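You operate a simulated robot arm through the tools that you are given. There is no shell and no other tool. Be economical: measure what you need, move in short steps, check, and stop when the job is done.

The job below is to be done with a simulated robot arm. You get a single attempt, and the scene is never put back.

TASK
Link both docked headset packs to channel A, then switch the dock off.
Fine: switch it on, set the dial, press LINK; the grey and the teal pack stay in their slots; the third keeps its channel.
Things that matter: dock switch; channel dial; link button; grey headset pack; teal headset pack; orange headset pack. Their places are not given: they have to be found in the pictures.

It is judged by the outcome, as a careful person would: the job done as asked, and still so three seconds after it is handed in. It fails if anything else is knocked over, pushed out of place, dropped, spilled or broken.

THE ROBOT
A 6-joint arm with a two-finger parallel gripper, fixed in place. Base frame: the origin is at the foot of the arm, x ahead of it, y to its left, z up. Units: m, rad, N and s.
With the tool pointing down near the work surface it reaches from about 0.24 to 0.64 m from the base axis. Its first joint turns from -1.152 to 1.152 rad. Payload 2.7 kg.
The tool frame sits at the grasp point between the pads (the TCP): z along the fingers, y along the line on which they close. The tips reach 0.023 m beyond it. The gripper opens to 0.094 m. The fingers are 0.038 m wide and 0.01 m thick; the gripper's body (0.054 by 0.096 m) begins 0.039 m behind the TCP.
Orientation is that of the tool frame in the base frame, as a unit quaternion [w, x, y, z]. With the fingers straight down and closing along the base's y, the tool's x points along the base's -x, its y along +y and its z along -z.

THE INTERFACE
- The arm moves only by the tool send_rows. Its argument "deltas" is one flat list of numbers, 7 for each row, row after row: the shift along the tool's x, y, z in m, then the turn, a rotation vector about the tool's x, y, z in rad, then the opening, from 0 (shut) to 1 (fully open). In form: [tx, ty, tz, wx, wy, wz, gripper, tx, ty, tz, wx, wy, wz, gripper, ...]. A call has 1 to 10 rows; each row is the pose to reach, as a shift and turn from the pose commanded when the call began, along the tool's axes at that moment. Each row takes 0.2 s and may step no farther than 0.05 m and 0.15 rad from the row before; otherwise, or with a gripper value out of range, the whole call is refused. Where a pose cannot be reached the arm comes as near as it can. A force on the tool above 60 N (or 10 N above the force at the start of the call, whichever is more), or a blocked arm, ends the call early, and 0.2 s more pass. The fingers move at their own pace (about 0.045 m/s each) and stop on an object; they squeeze with about 36 N. The grip force told is the motor's: it shows also when the fingers shut on nothing. Time passes only in rows, and 0.2 s behind the last, so rows that repeat a pose let the fingers close. It gives the time, the measured TCP pose, the force on the tool (base axes), the opening and the grip force at its end, in the units of the frame above (readings bear some noise).
- Cameras (640 x 400 px; columns grow to the right, rows downward): "scene" is fixed at [0.0955, -0.4549, 1.4095]; the picture's right is [0.53, -0.85, 0.00], its down [-0.44, -0.28, -0.85] and it looks along [0.72, 0.45, -0.52] (base axes); focal length 355 px, centre (320, 200). "wrist" rides on the gripper at [-0.039, 0, -0.044] in the tool frame; the picture's right is [0.00, -1.00, 0.00], its down [0.97, 0.00, -0.24] and it looks along [0.24, 0.00, 0.97] (tool axes); focal length 218 px, centre (320, 200).
- grab_frame(camera): a new picture of that camera. It takes no simulated time.
- locate(camera, pixels): for up to 12 pixels [column, row] of the newest picture of that camera ("zoom" is the newest enlarged one), the place [x, y, z] in the base frame of the surface seen there, good to about 0.002 m. It takes no simulated time.
- inspect(camera, box): a new picture of the part [left, top, right, bottom] of that camera's present view, enlarged. It takes no simulated time.
- finish_job(): hands the job in; it is judged then, once.

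Go step by step. Measure first, check grasps and placings, and put right what went wrong. The budget is 80 turns and 34 pictures, counting those below and the enlarged ones. Unless the task says otherwise, let go and move clear before handing in, and close with one line.

The tools are called after "Call:" as name(argument=value, ...) on one line, values as JSON. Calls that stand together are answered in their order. send_rows: Moves the arm, as the interface text tells. Its arguments: {"type":"object","properties":{"deltas":{"type":"array","items":{"type":"number"}}},"required":["deltas"]} The other tools are called the same way: grab_frame (camera) takes a picture; locate (camera, pixels) gives the place of the surface under pixels of a picture; inspect (camera, box) takes an enlarged picture of a part of a camera's view; finish_job () hands the job in.

At the start:

```text
clock: 0.0
tool_pos: [0.3716, -0.1136, 1.1574]
orientation: [0.0, 0.0, 1.0, -0.001]
contact_force: [0.3, 0.0, -0.4]
width: 0.0943
gripper_force: 0.0
```

scene: 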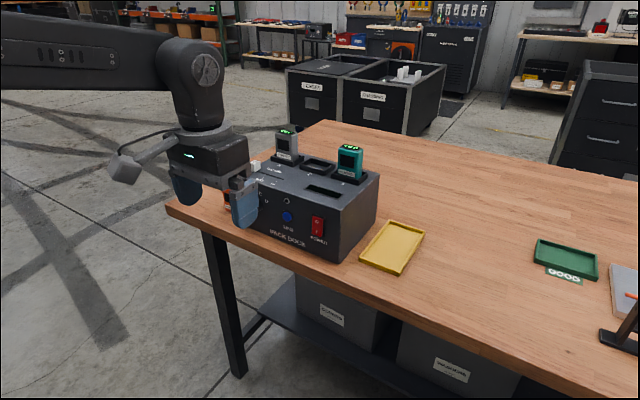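
wrist: 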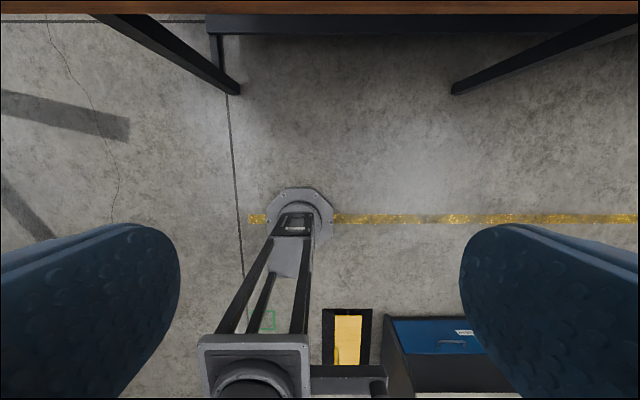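

The scene shows the dock around (310,210) with grey and teal packs, a blue button at (287,216), and a red switch at (317,227); the gripper hides the dial. I'll enlarge this region.

Call:
inspect(camera="scene", box=[210, 110, 400, 270])

```text
2.50 times, centred on (305, 190) of scene
```

zoom: 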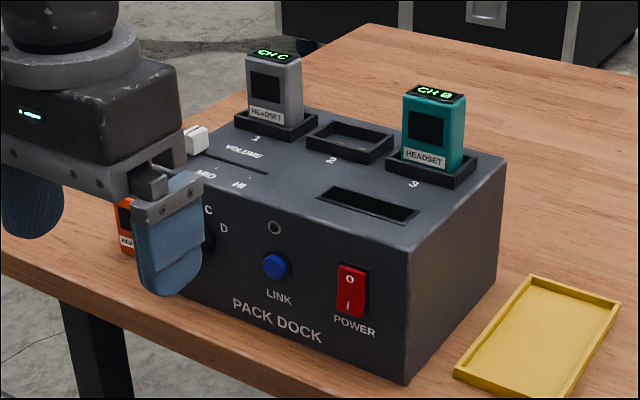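

The zoom shows packs on CH C (grey, slot 1) and CH B (teal, slot 3), and the dial partly behind the finger at (205,240). I'll locate the key points.

Call:
locate(camera="zoom", pixels=[[275, 264], [349, 278], [345, 300], [274, 228], [207, 240], [410, 245], [405, 380], [505, 160], [126, 225], [271, 55], [435, 93], [220, 290]])

Call:
send_rows(deltas=[0, 0.05, 0, 0, 0, 0, 0.5, 0, 0.1, 0, 0, 0, 0, 0, 0, 0.15, 0, 0, 0, 0, 0, 0, 0.2, 0, 0, 0, 0, 0, 0, 0.2, 0, 0, 0, 0, 0])

```text
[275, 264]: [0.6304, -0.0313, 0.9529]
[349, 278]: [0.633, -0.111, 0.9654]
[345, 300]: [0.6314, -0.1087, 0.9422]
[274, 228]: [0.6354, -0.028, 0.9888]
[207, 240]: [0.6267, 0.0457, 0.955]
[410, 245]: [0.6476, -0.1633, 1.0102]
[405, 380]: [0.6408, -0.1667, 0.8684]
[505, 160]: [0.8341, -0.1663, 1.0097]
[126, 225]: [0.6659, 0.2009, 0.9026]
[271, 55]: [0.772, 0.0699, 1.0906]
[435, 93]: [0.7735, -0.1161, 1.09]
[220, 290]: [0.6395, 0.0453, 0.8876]
```

```text
clock: 1.2
tool_pos: [0.3707, 0.0899, 1.1598]
orientation: [0.0, 0.0, 1.0, 0.0]
contact_force: [-0.6, 0.2, -0.6]
width: 0.0001
gripper_force: 12.2
```

The dock's front is at about x=0.64 and faces the arm: LINK at (0.630,-0.031,0.953), switch at y≈-0.110, dial near y≈0.046. I moved aside, so I'll look at the dial now.

Call:
inspect(camera="scene", box=[210, 140, 350, 260])

```text
3.33 times, centred on (280, 200) of scene
```

zoom: 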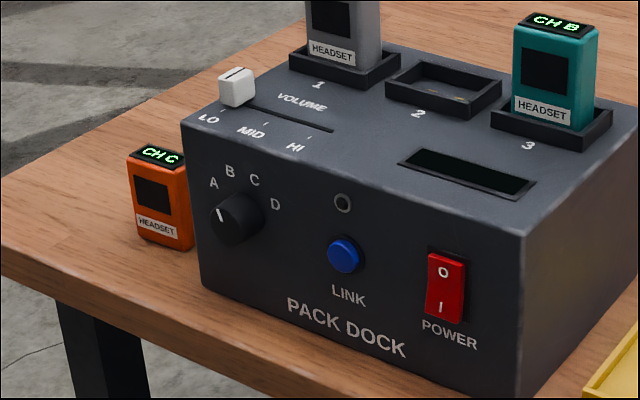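

The dial is at about (237,215) in the zoom. I'll pitch the tool to horizontal (fingers pointing at +x) in front of the dock and look with the wrist camera.

Call:
send_rows(deltas=[0, 0, 0, 0, -0.15, 0, 0, -0.01, 0, 0, 0, -0.3, 0, 0, -0.02, -0.01, 0, 0, -0.45, 0, 0, -0.03, -0.02, 0.01, 0, -0.6, 0, 0, -0.04, -0.03, 0.02, 0, -0.75, 0, 0, -0.05, -0.04, 0.03, 0, -0.9, 0, 0, -0.06, -0.05, 0.04, 0, -1.05, 0, 0, -0.07, -0.06, 0.05, 0, -1.2, 0, 0, -0.07, -0.07, 0.06, 0, -1.35, 0, 0, -0.07, -0.08, 0.07, 0, -1.5, 0, 0])

Call:
grab_frame(camera="wrist")

```text
clock: 3.4
tool_pos: [0.4322, 0.0941, 1.0938]
orientation: [0.681, 0.015, 0.732, -0.007]
contact_force: [0.1, 0.7, 0.0]
width: 0.0
gripper_force: 35.9
out of reach, approached as far as the arm can: row 6, 7, 8, 9, 10
```

```text
29 pictures are left
```

wrist: 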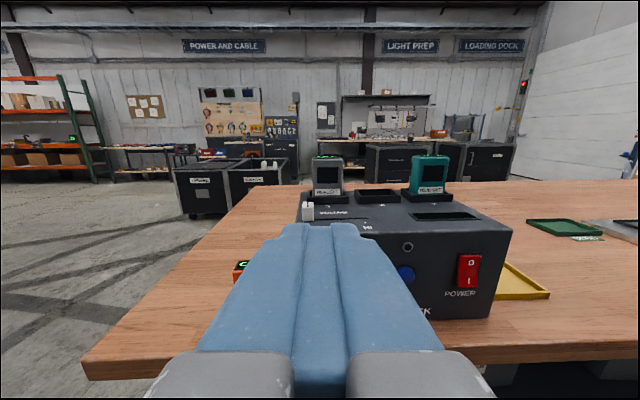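

The tool is nearly horizontal, though the sideways move was refused (y=0.094, short reach). I'll go forward and then to the side, with the final bit of pitch.

Call:
send_rows(deltas=[0, 0, 0.03, 0, 0, 0, 0, 0, 0, 0.06, 0, 0, 0, 0, 0, -0.03, 0.07, 0, -0.03, 0, 0, 0, -0.07, 0.07, 0, -0.07, 0, 0, 0, -0.11, 0.07, 0, -0.07, 0, 0])

Call:
grab_frame(camera="wrist")

```text
clock: 4.6
tool_pos: [0.4954, 0.0923, 1.1034]
orientation: [0.705, 0.031, 0.709, -0.013]
contact_force: [0.7, -0.5, -0.1]
width: 0.0
gripper_force: 36.3
out of reach, approached as far as the arm can: row 1, 2, 3, 4, 5
```

```text
28 pictures are left
```

wrist: 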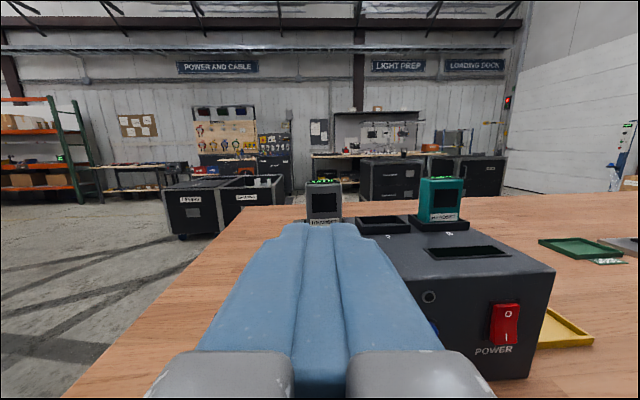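

The arm won't move sideways here, probably because the wrist crossed a singularity with a yaw offset. I'll pitch back down, move to y=0 so the tool lies in the arm plane, then pitch up again.

Call:
send_rows(deltas=[-0.01, 0, -0.03, 0, 0.15, 0, 0, -0.02, 0, -0.06, 0, 0.3, 0, 0, -0.03, 0, -0.08, 0, 0.45, 0, 0, -0.04, 0, -0.1, 0, 0.6, 0, 0, -0.05, 0, -0.11, 0, 0.75, 0, 0, -0.06, 0, -0.12, 0, 0.9, 0, 0, -0.06, 0, -0.12, 0, 1.05, 0, 0, -0.06, 0, -0.12, 0, 1.2, 0, 0, -0.06, 0, -0.12, 0, 1.35, 0, 0, -0.06, 0, -0.12, 0, 1.5, 0, 0])

```text
clock: 6.8
tool_pos: [0.3777, 0.0981, 1.1607]
orientation: [0.032, 0.031, 0.999, 0.013]
contact_force: [0.8, -0.1, 0.1]
width: 0.0002
gripper_force: 36.0
```

It came back to vertical with slight tilt. I'll straighten up and go to y=0.

Call:
send_rows(deltas=[0, -0.03, 0, 0.013, 0.032, -0.031, 0, 0, -0.06, 0, 0.026, 0.064, -0.062, 0, 0, -0.1, 0, 0.026, 0.064, -0.062, 0, 0, -0.1, 0, 0.026, 0.064, -0.062, 0])

```text
clock: 7.8
tool_pos: [0.3705, -0.0029, 1.1576]
orientation: [-0.001, 0.001, 1.0, -0.002]
contact_force: [-0.1, 0.5, 0.4]
width: 0.0
gripper_force: 35.6
```

Now at y≈0 with the tool vertical; pitching up in the arm plane.

Call:
send_rows(deltas=[-0.01, 0.003, 0, 0, -0.15, 0, 0, -0.02, 0.003, 0, 0, -0.3, 0, 0, -0.03, 0.003, 0, 0, -0.45, 0, 0, -0.04, 0.003, 0, 0, -0.6, 0, 0, -0.05, 0.003, 0, 0, -0.75, 0, 0, -0.06, 0.003, 0, 0, -0.9, 0, 0, -0.07, 0.003, 0, 0, -1.05, 0, 0, -0.08, 0.003, 0, 0, -1.2, 0, 0, -0.09, 0.003, 0, 0, -1.35, 0, 0, -0.1, 0.003, 0, 0, -1.5, 0, 0])

```text
clock: 10.0
tool_pos: [0.4712, 0.0, 1.1588]
orientation: [0.682, -0.001, 0.731, -0.003]
contact_force: [0.0, 0.2, 0.0]
width: 0.0
gripper_force: 35.9
out of reach, approached as far as the arm can: row 7, 8, 9
```

That worked in-plane. Next I'll finish the pitch, lower to z≈1.03, and test a sideways shift to y≈0.05.

Call:
send_rows(deltas=[0.03, 0, 0, 0, -0.07, 0, 0.3, 0.06, 0.01, 0, 0, -0.07, 0, 0.6, 0.09, 0.03, 0, 0, -0.07, 0, 0.6, 0.11, 0.05, 0, 0, -0.07, 0, 0.6, 0.11, 0.05, 0, 0, -0.07, 0, 0.6])

Call:
grab_frame(camera="wrist")

```text
clock: 11.2
tool_pos: [0.4613, 0.0499, 1.0486]
orientation: [0.707, -0.002, 0.707, -0.001]
contact_force: [0.0, -0.5, 0.0]
width: 0.0561
gripper_force: 0.0
```

```text
27 pictures are left
```

wrist: 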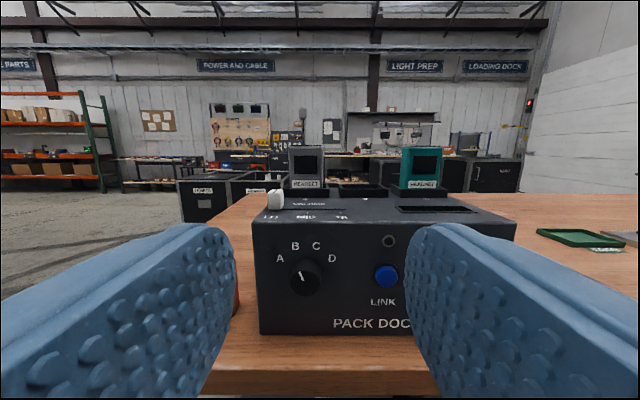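

Sideways motion now works, and the dial is visible at (307,277). Enlarging it to read the pointer and labels.

Call:
inspect(camera="wrist", box=[250, 210, 410, 310])

Call:
locate(camera="zoom", pixels=[[228, 270], [200, 255], [205, 282], [118, 196], [182, 146], [265, 144], [328, 194], [290, 270], [543, 264], [550, 124], [330, 330], [228, 225]])

```text
4.00 times, centred on (330, 260) of wrist
```

zoom: 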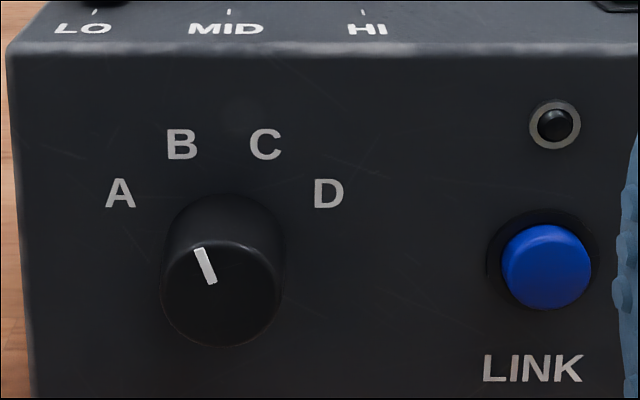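

```text
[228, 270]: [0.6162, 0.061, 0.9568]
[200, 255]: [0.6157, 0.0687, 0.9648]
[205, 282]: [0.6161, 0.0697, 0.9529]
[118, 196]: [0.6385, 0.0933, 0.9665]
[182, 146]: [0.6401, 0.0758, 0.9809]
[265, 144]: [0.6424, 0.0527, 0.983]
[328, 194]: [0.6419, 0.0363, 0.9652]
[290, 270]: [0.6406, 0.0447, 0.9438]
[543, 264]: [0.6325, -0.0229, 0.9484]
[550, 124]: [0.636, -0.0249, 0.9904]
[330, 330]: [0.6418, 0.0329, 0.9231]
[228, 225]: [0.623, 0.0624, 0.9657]
```

The pointer sits at B (about 23° left of vertical; A is at about 65°), with the knob at y≈0.064, z≈0.952 and its front at x=0.616. First the power switch: I'll move in front of it with the fingers shut and look.

Call:
send_rows(deltas=[0.01, -0.04, 0, 0, 0, 0, 0, 0.02, -0.08, 0, 0, 0, 0, 0, 0.04, -0.12, 0, 0, 0, 0, 0, 0.06, -0.15, 0.0, 0, 0, 0, 0, 0.06, -0.16, 0.0, 0, 0, 0, 0, 0.06, -0.16, 0.0, 0, 0, 0, 0])

Call:
inspect(camera="wrist", box=[220, 150, 420, 275])

Call:
inspect(camera="scene", box=[270, 180, 350, 250])

```text
clock: 12.6
tool_pos: [0.4642, -0.1089, 0.9887]
orientation: [0.707, -0.001, 0.707, -0.001]
contact_force: [-0.4, 0.5, 0.9]
width: 0.0
gripper_force: 36.5
```

```text
3.20 times, centred on (320, 212) of wrist
```

zoom: 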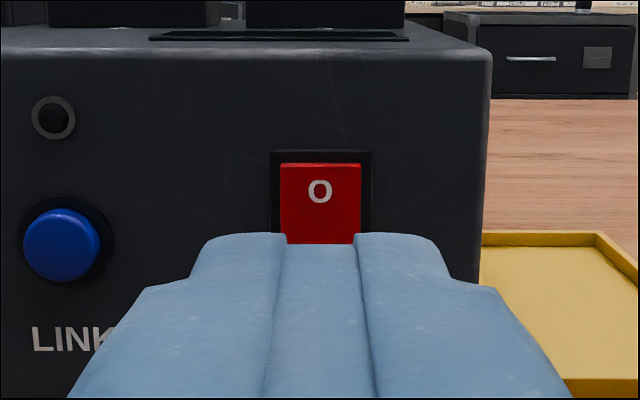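

```text
5.71 times, centred on (310, 215) of scene
```

zoom: 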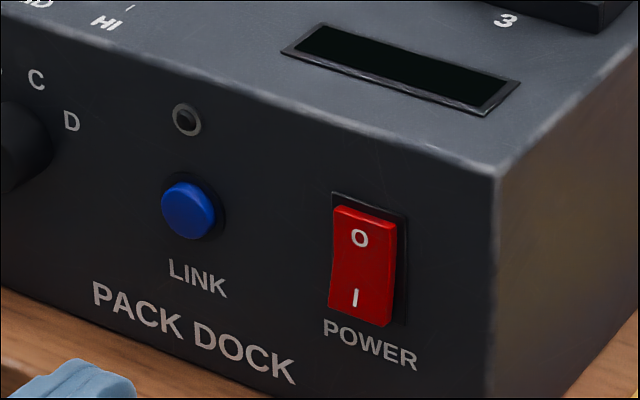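

In the zoom the rocker's bottom ("I") stands out, so it's off and the display is blank. Measuring the rocker precisely.

Call:
locate(camera="zoom", pixels=[[338, 212], [392, 222], [365, 265], [332, 308], [386, 320], [357, 297], [360, 238], [188, 210], [420, 275]])

```text
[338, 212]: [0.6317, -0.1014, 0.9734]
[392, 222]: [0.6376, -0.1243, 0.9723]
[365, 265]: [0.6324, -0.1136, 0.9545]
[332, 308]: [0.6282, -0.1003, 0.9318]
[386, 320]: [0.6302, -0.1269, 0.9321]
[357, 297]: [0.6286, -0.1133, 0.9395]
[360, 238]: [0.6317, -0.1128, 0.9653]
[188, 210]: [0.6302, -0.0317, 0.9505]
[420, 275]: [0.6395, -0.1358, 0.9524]
```

Rocker spans z 0.931–0.974 at y≈-0.113. I'll aim the fingertips at its lower half (TCP z≈0.926) and advance to just before contact.

Call:
send_rows(deltas=[0.035, -0.004, 0.03, 0, 0, 0, 0, 0.062, -0.004, 0.06, 0, 0, 0, 0, 0.063, -0.004, 0.1, 0, 0, 0, 0, 0.063, -0.004, 0.131, 0, 0, 0, 0, 0.063, -0.004, 0.131, 0, 0, 0, 0])

```text
clock: 13.8
tool_pos: [0.5939, -0.1128, 0.9251]
orientation: [0.707, -0.001, 0.708, -0.002]
contact_force: [0.3, 0.3, -0.6]
width: 0.0
gripper_force: 36.3
```

Positioned with tips at about x=0.617. Pressing forward in small steps, then backing off.

Call:
send_rows(deltas=[0, 0, 0.008, 0, 0, 0, 0, 0, 0, 0.012, 0, 0, 0, 0, 0, 0, 0.015, 0, 0, 0, 0, 0, 0, 0.018, 0, 0, 0, 0])

Call:
inspect(camera="scene", box=[250, 110, 390, 260])

```text
clock: 14.9
tool_pos: [0.6086, -0.1143, 0.9258]
orientation: [0.707, 0.0, 0.707, -0.001]
contact_force: [-23.0, 3.0, 5.4]
width: 0.0002
gripper_force: 36.3
stopped in row 4: the force on the tool passed its limit (the readings are from after the stop); the commanded pose is now the measured one
```

```text
2.67 times, centred on (320, 185) of scene
```

zoom: 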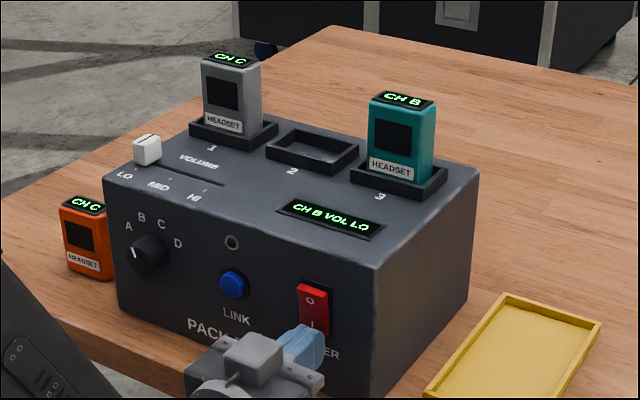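

Display reads "CH B VOL LO": it's on. Backing off and moving in front of the dial with the gripper opened and pre-turned +0.4 rad.

Call:
send_rows(deltas=[0, 0, -0.04, 0, 0, 0, 0, 0, 0.02, -0.08, 0, 0, 0, 0.1, -0.01, 0.06, -0.08, 0, 0, 0.1, 0.3, -0.02, 0.1, -0.08, 0, 0, 0.2, 0.5, -0.025, 0.14, -0.08, 0, 0, 0.3, 0.5, -0.025, 0.178, -0.08, 0, 0, 0.4, 0.5, -0.025, 0.178, -0.08, 0, 0, 0.4, 0.5])

Call:
grab_frame(camera="wrist")

```text
clock: 16.5
tool_pos: [0.5301, 0.0643, 0.9504]
orientation: [0.693, 0.141, 0.694, 0.138]
contact_force: [0.5, 0.2, 0.3]
width: 0.047
gripper_force: 0.0
```

```text
22 pictures are left
```

wrist: 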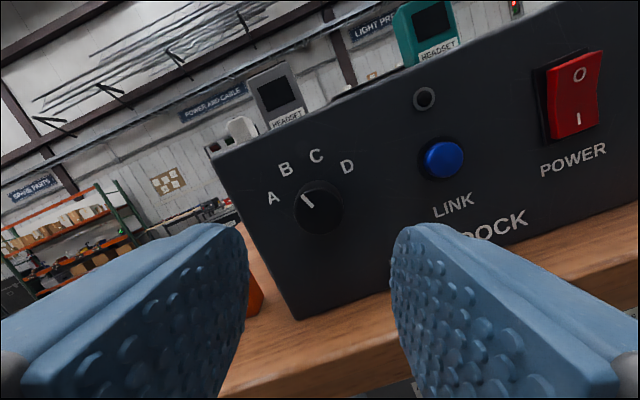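

The view shows the knob face near (319,208); checking its centre against the tool axis.

Call:
locate(camera="wrist", pixels=[[318, 208], [300, 216], [338, 208], [322, 190], [318, 227], [307, 201], [250, 290]])

```text
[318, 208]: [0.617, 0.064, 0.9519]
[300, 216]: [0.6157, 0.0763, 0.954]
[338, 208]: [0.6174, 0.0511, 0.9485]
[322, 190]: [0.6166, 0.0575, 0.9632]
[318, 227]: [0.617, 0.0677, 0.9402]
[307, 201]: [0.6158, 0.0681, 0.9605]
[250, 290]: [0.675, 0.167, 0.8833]
```

Knob centre is about (y 0.064, z 0.951), aligned with the TCP. Advancing to x≈0.607 and closing.

Call:
send_rows(deltas=[0, 0, 0.03, 0, 0, 0, 0.5, 0, 0, 0.06, 0, 0, 0, 0.5, 0, 0, 0.077, 0, 0, 0, 0.5, 0, 0, 0.077, 0, 0, 0, 0.25, 0, 0, 0.077, 0, 0, 0, 0.2, 0, 0, 0.077, 0, 0, 0, 0.2])

```text
clock: 17.9
tool_pos: [0.6097, 0.065, 0.951]
orientation: [0.693, 0.139, 0.693, 0.14]
contact_force: [3.3, 8.5, 0.7]
width: 0.0328
gripper_force: 45.0
```

Gripping the knob (width 0.033). Turning it counter-clockwise by about 0.77 rad.

Call:
send_rows(deltas=[0, 0, 0, 0, 0, -0.13, 0.2, 0, 0, 0, 0, 0, -0.26, 0.2, 0, 0, 0, 0, 0, -0.39, 0.2, 0, 0, 0, 0, 0, -0.52, 0.2, 0, 0, 0, 0, 0, -0.65, 0.2, 0, 0, 0, 0, 0, -0.77, 0.2, 0, 0, 0, 0, 0, -0.77, 0.2])

Call:
inspect(camera="scene", box=[210, 130, 370, 260])

```text
clock: 19.5
tool_pos: [0.6071, 0.0649, 0.9507]
orientation: [0.695, -0.133, 0.694, -0.132]
contact_force: [15.8, 15.7, 3.8]
width: 0.0328
gripper_force: 44.7
```

```text
3.08 times, centred on (290, 195) of scene
```

zoom: 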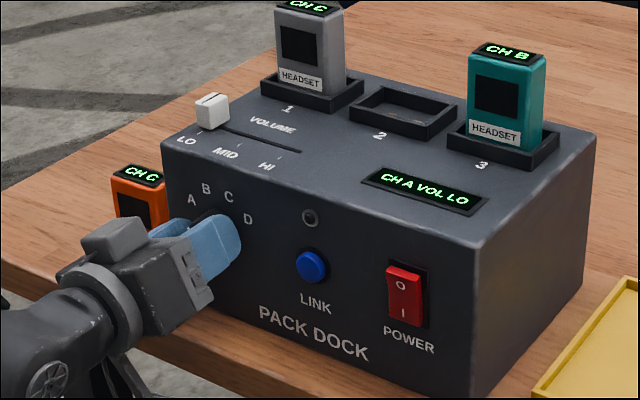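

Display reads "CH A VOL LO". Releasing, backing straight off, levelling the wrist and closing.

Call:
send_rows(deltas=[0, 0, 0, 0, 0, 0, 0.5, 0, 0, 0, 0, 0, 0, 0.5, 0, 0, 0, 0, 0, 0, 0.5, 0, 0, -0.03, 0, 0, 0, 0.5, 0, 0, -0.06, 0, 0, 0, 0.5, 0, 0, -0.08, 0, 0, 0.12, 0.3, 0, 0, -0.08, 0, 0, 0.25, 0, 0, 0, -0.08, 0, 0, 0.378, 0, 0, 0, -0.08, 0, 0, 0.378, 0])

```text
clock: 21.5
tool_pos: [0.5259, 0.0661, 0.9514]
orientation: [0.707, 0.002, 0.707, 0.002]
contact_force: [-0.7, -0.5, -0.2]
width: 0.0
gripper_force: 36.0
```

Clear and level. Moving across to LINK (y≈-0.027) and up to just short of contact.

Call:
send_rows(deltas=[0, -0.045, 0, 0, 0, 0, 0, 0, -0.09, 0, 0, 0, 0, 0, 0, -0.093, 0.03, 0, 0, 0, 0, 0, -0.093, 0.06, 0, 0, 0, 0, 0, -0.093, 0.068, 0, 0, 0, 0, 0, -0.093, 0.068, 0, 0, 0, 0])

Call:
inspect(camera="scene", box=[210, 130, 370, 260])

```text
clock: 22.9
tool_pos: [0.5953, -0.0298, 0.9497]
orientation: [0.707, 0.003, 0.707, 0.001]
contact_force: [-0.6, 0.6, -0.2]
width: 0.0
gripper_force: 36.1
```

```text
3.08 times, centred on (290, 195) of scene
```

zoom: 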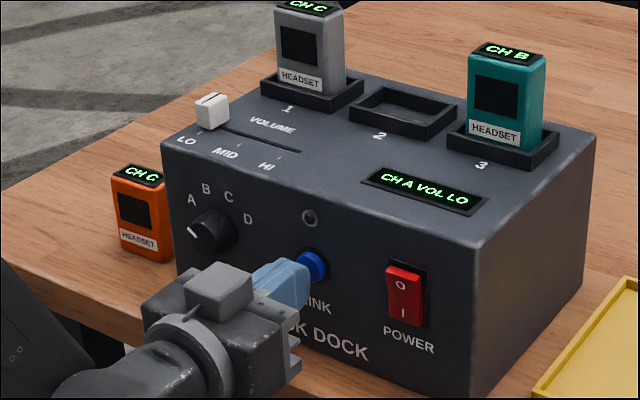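

Still CH A, and the fingertips are just before the blue button. Pressing gently in small steps.

Call:
send_rows(deltas=[0, 0, 0.008, 0, 0, 0, 0, 0, 0, 0.011, 0, 0, 0, 0, 0, 0, 0.014, 0, 0, 0, 0, 0, 0, 0.016, 0, 0, 0, 0])

Call:
inspect(camera="scene", box=[210, 130, 370, 260])

```text
clock: 23.9
tool_pos: [0.6103, -0.0289, 0.9502]
orientation: [0.707, 0.003, 0.707, 0.001]
contact_force: [-2.1, -0.8, 0.8]
width: 0.0002
gripper_force: 36.4
```

```text
3.08 times, centred on (290, 195) of scene
```

zoom: 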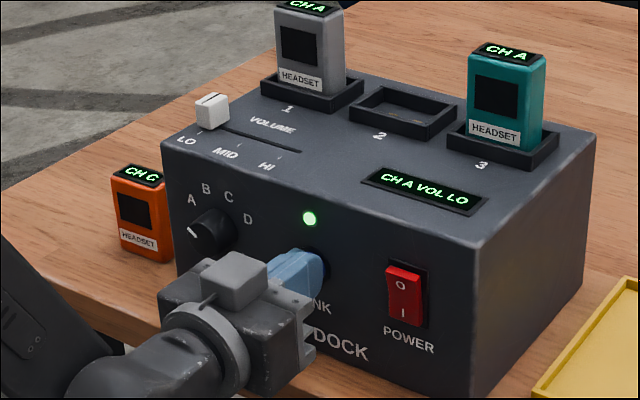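

Both packs now read CH A, the LED is green, and orange stays CH C. Backing off and lining up on the upper half ("O") of the rocker.

Call:
send_rows(deltas=[0, 0, -0.03, 0, 0, 0, 0, 0, 0, -0.06, 0, 0, 0, 0, -0.015, -0.04, -0.06, 0, 0, 0, 0, -0.03, -0.084, -0.06, 0, 0, 0, 0, -0.03, -0.084, -0.04, 0, 0, 0, 0, -0.03, -0.084, -0.016, 0, 0, 0, 0, -0.03, -0.084, -0.016, 0, 0, 0, 0])

Call:
inspect(camera="scene", box=[210, 130, 370, 260])

```text
clock: 25.5
tool_pos: [0.5953, -0.1136, 0.9817]
orientation: [0.707, 0.003, 0.708, 0.001]
contact_force: [0.6, 0.1, -0.3]
width: 0.0001
gripper_force: 35.7
```

```text
3.08 times, centred on (290, 195) of scene
```

zoom: 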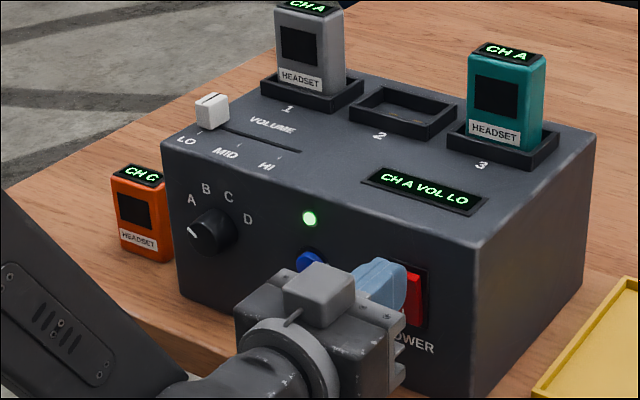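

State holds and the fingertips are in front of the "O" half. Pressing.

Call:
send_rows(deltas=[0, 0, 0.008, 0, 0, 0, 0, 0, 0, 0.011, 0, 0, 0, 0, 0, 0, 0.014, 0, 0, 0, 0, 0, 0, 0.017, 0, 0, 0, 0])

Call:
inspect(camera="scene", box=[210, 130, 370, 260])

```text
clock: 26.5
tool_pos: [0.6088, -0.1121, 0.9798]
orientation: [0.706, 0.003, 0.708, 0.001]
contact_force: [-52.6, 7.4, 12.6]
width: 0.0
gripper_force: 36.5
```

```text
3.08 times, centred on (290, 195) of scene
```

zoom: 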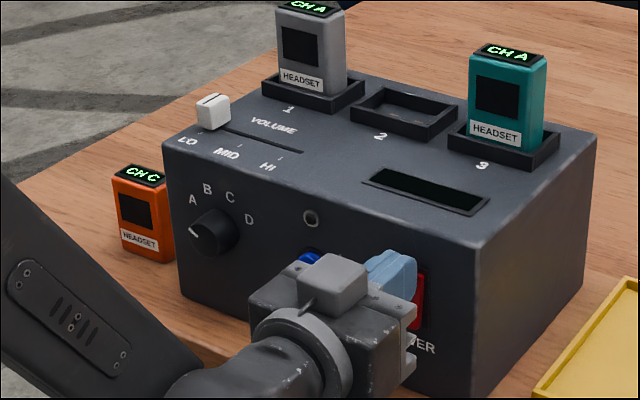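

The display and LED are dark: it's off. Backing away gently.

Call:
send_rows(deltas=[0, 0, -0.01, 0, 0, 0, 0, 0, 0, -0.04, 0, 0, 0, 0, 0, 0, -0.08, 0, 0, 0, 0, -0.03, 0, -0.12, 0, 0, 0, 0, -0.06, 0, -0.14, 0, 0, 0, 0, -0.06, 0, -0.14, 0, 0, 0, 0])

Call:
inspect(camera="scene", box=[210, 130, 370, 260])

```text
clock: 27.9
tool_pos: [0.4729, -0.1154, 1.0389]
orientation: [0.707, 0.003, 0.708, 0.001]
contact_force: [-0.1, 0.4, -0.3]
width: 0.0
gripper_force: 35.6
```

```text
3.08 times, centred on (290, 195) of scene
```

zoom: 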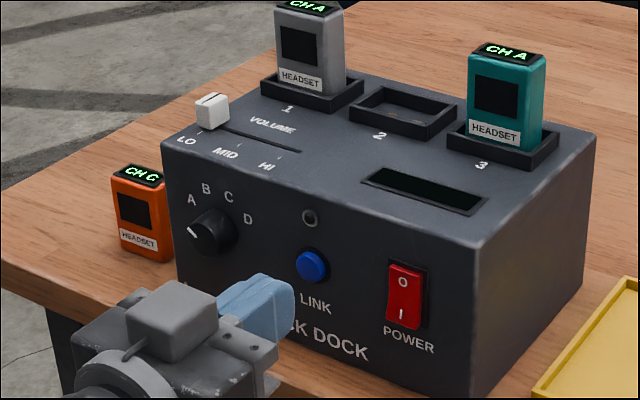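

The picture shows grey and teal on CH A in their slots, orange on CH C, the dock off, volume untouched at LO, and the arm clear. Handing in.

Call:
finish_job()

```text
The job is handed in.
```

The grey and teal packs are linked to channel A and still in their slots, orange is still on channel C, and the dock is switched off.
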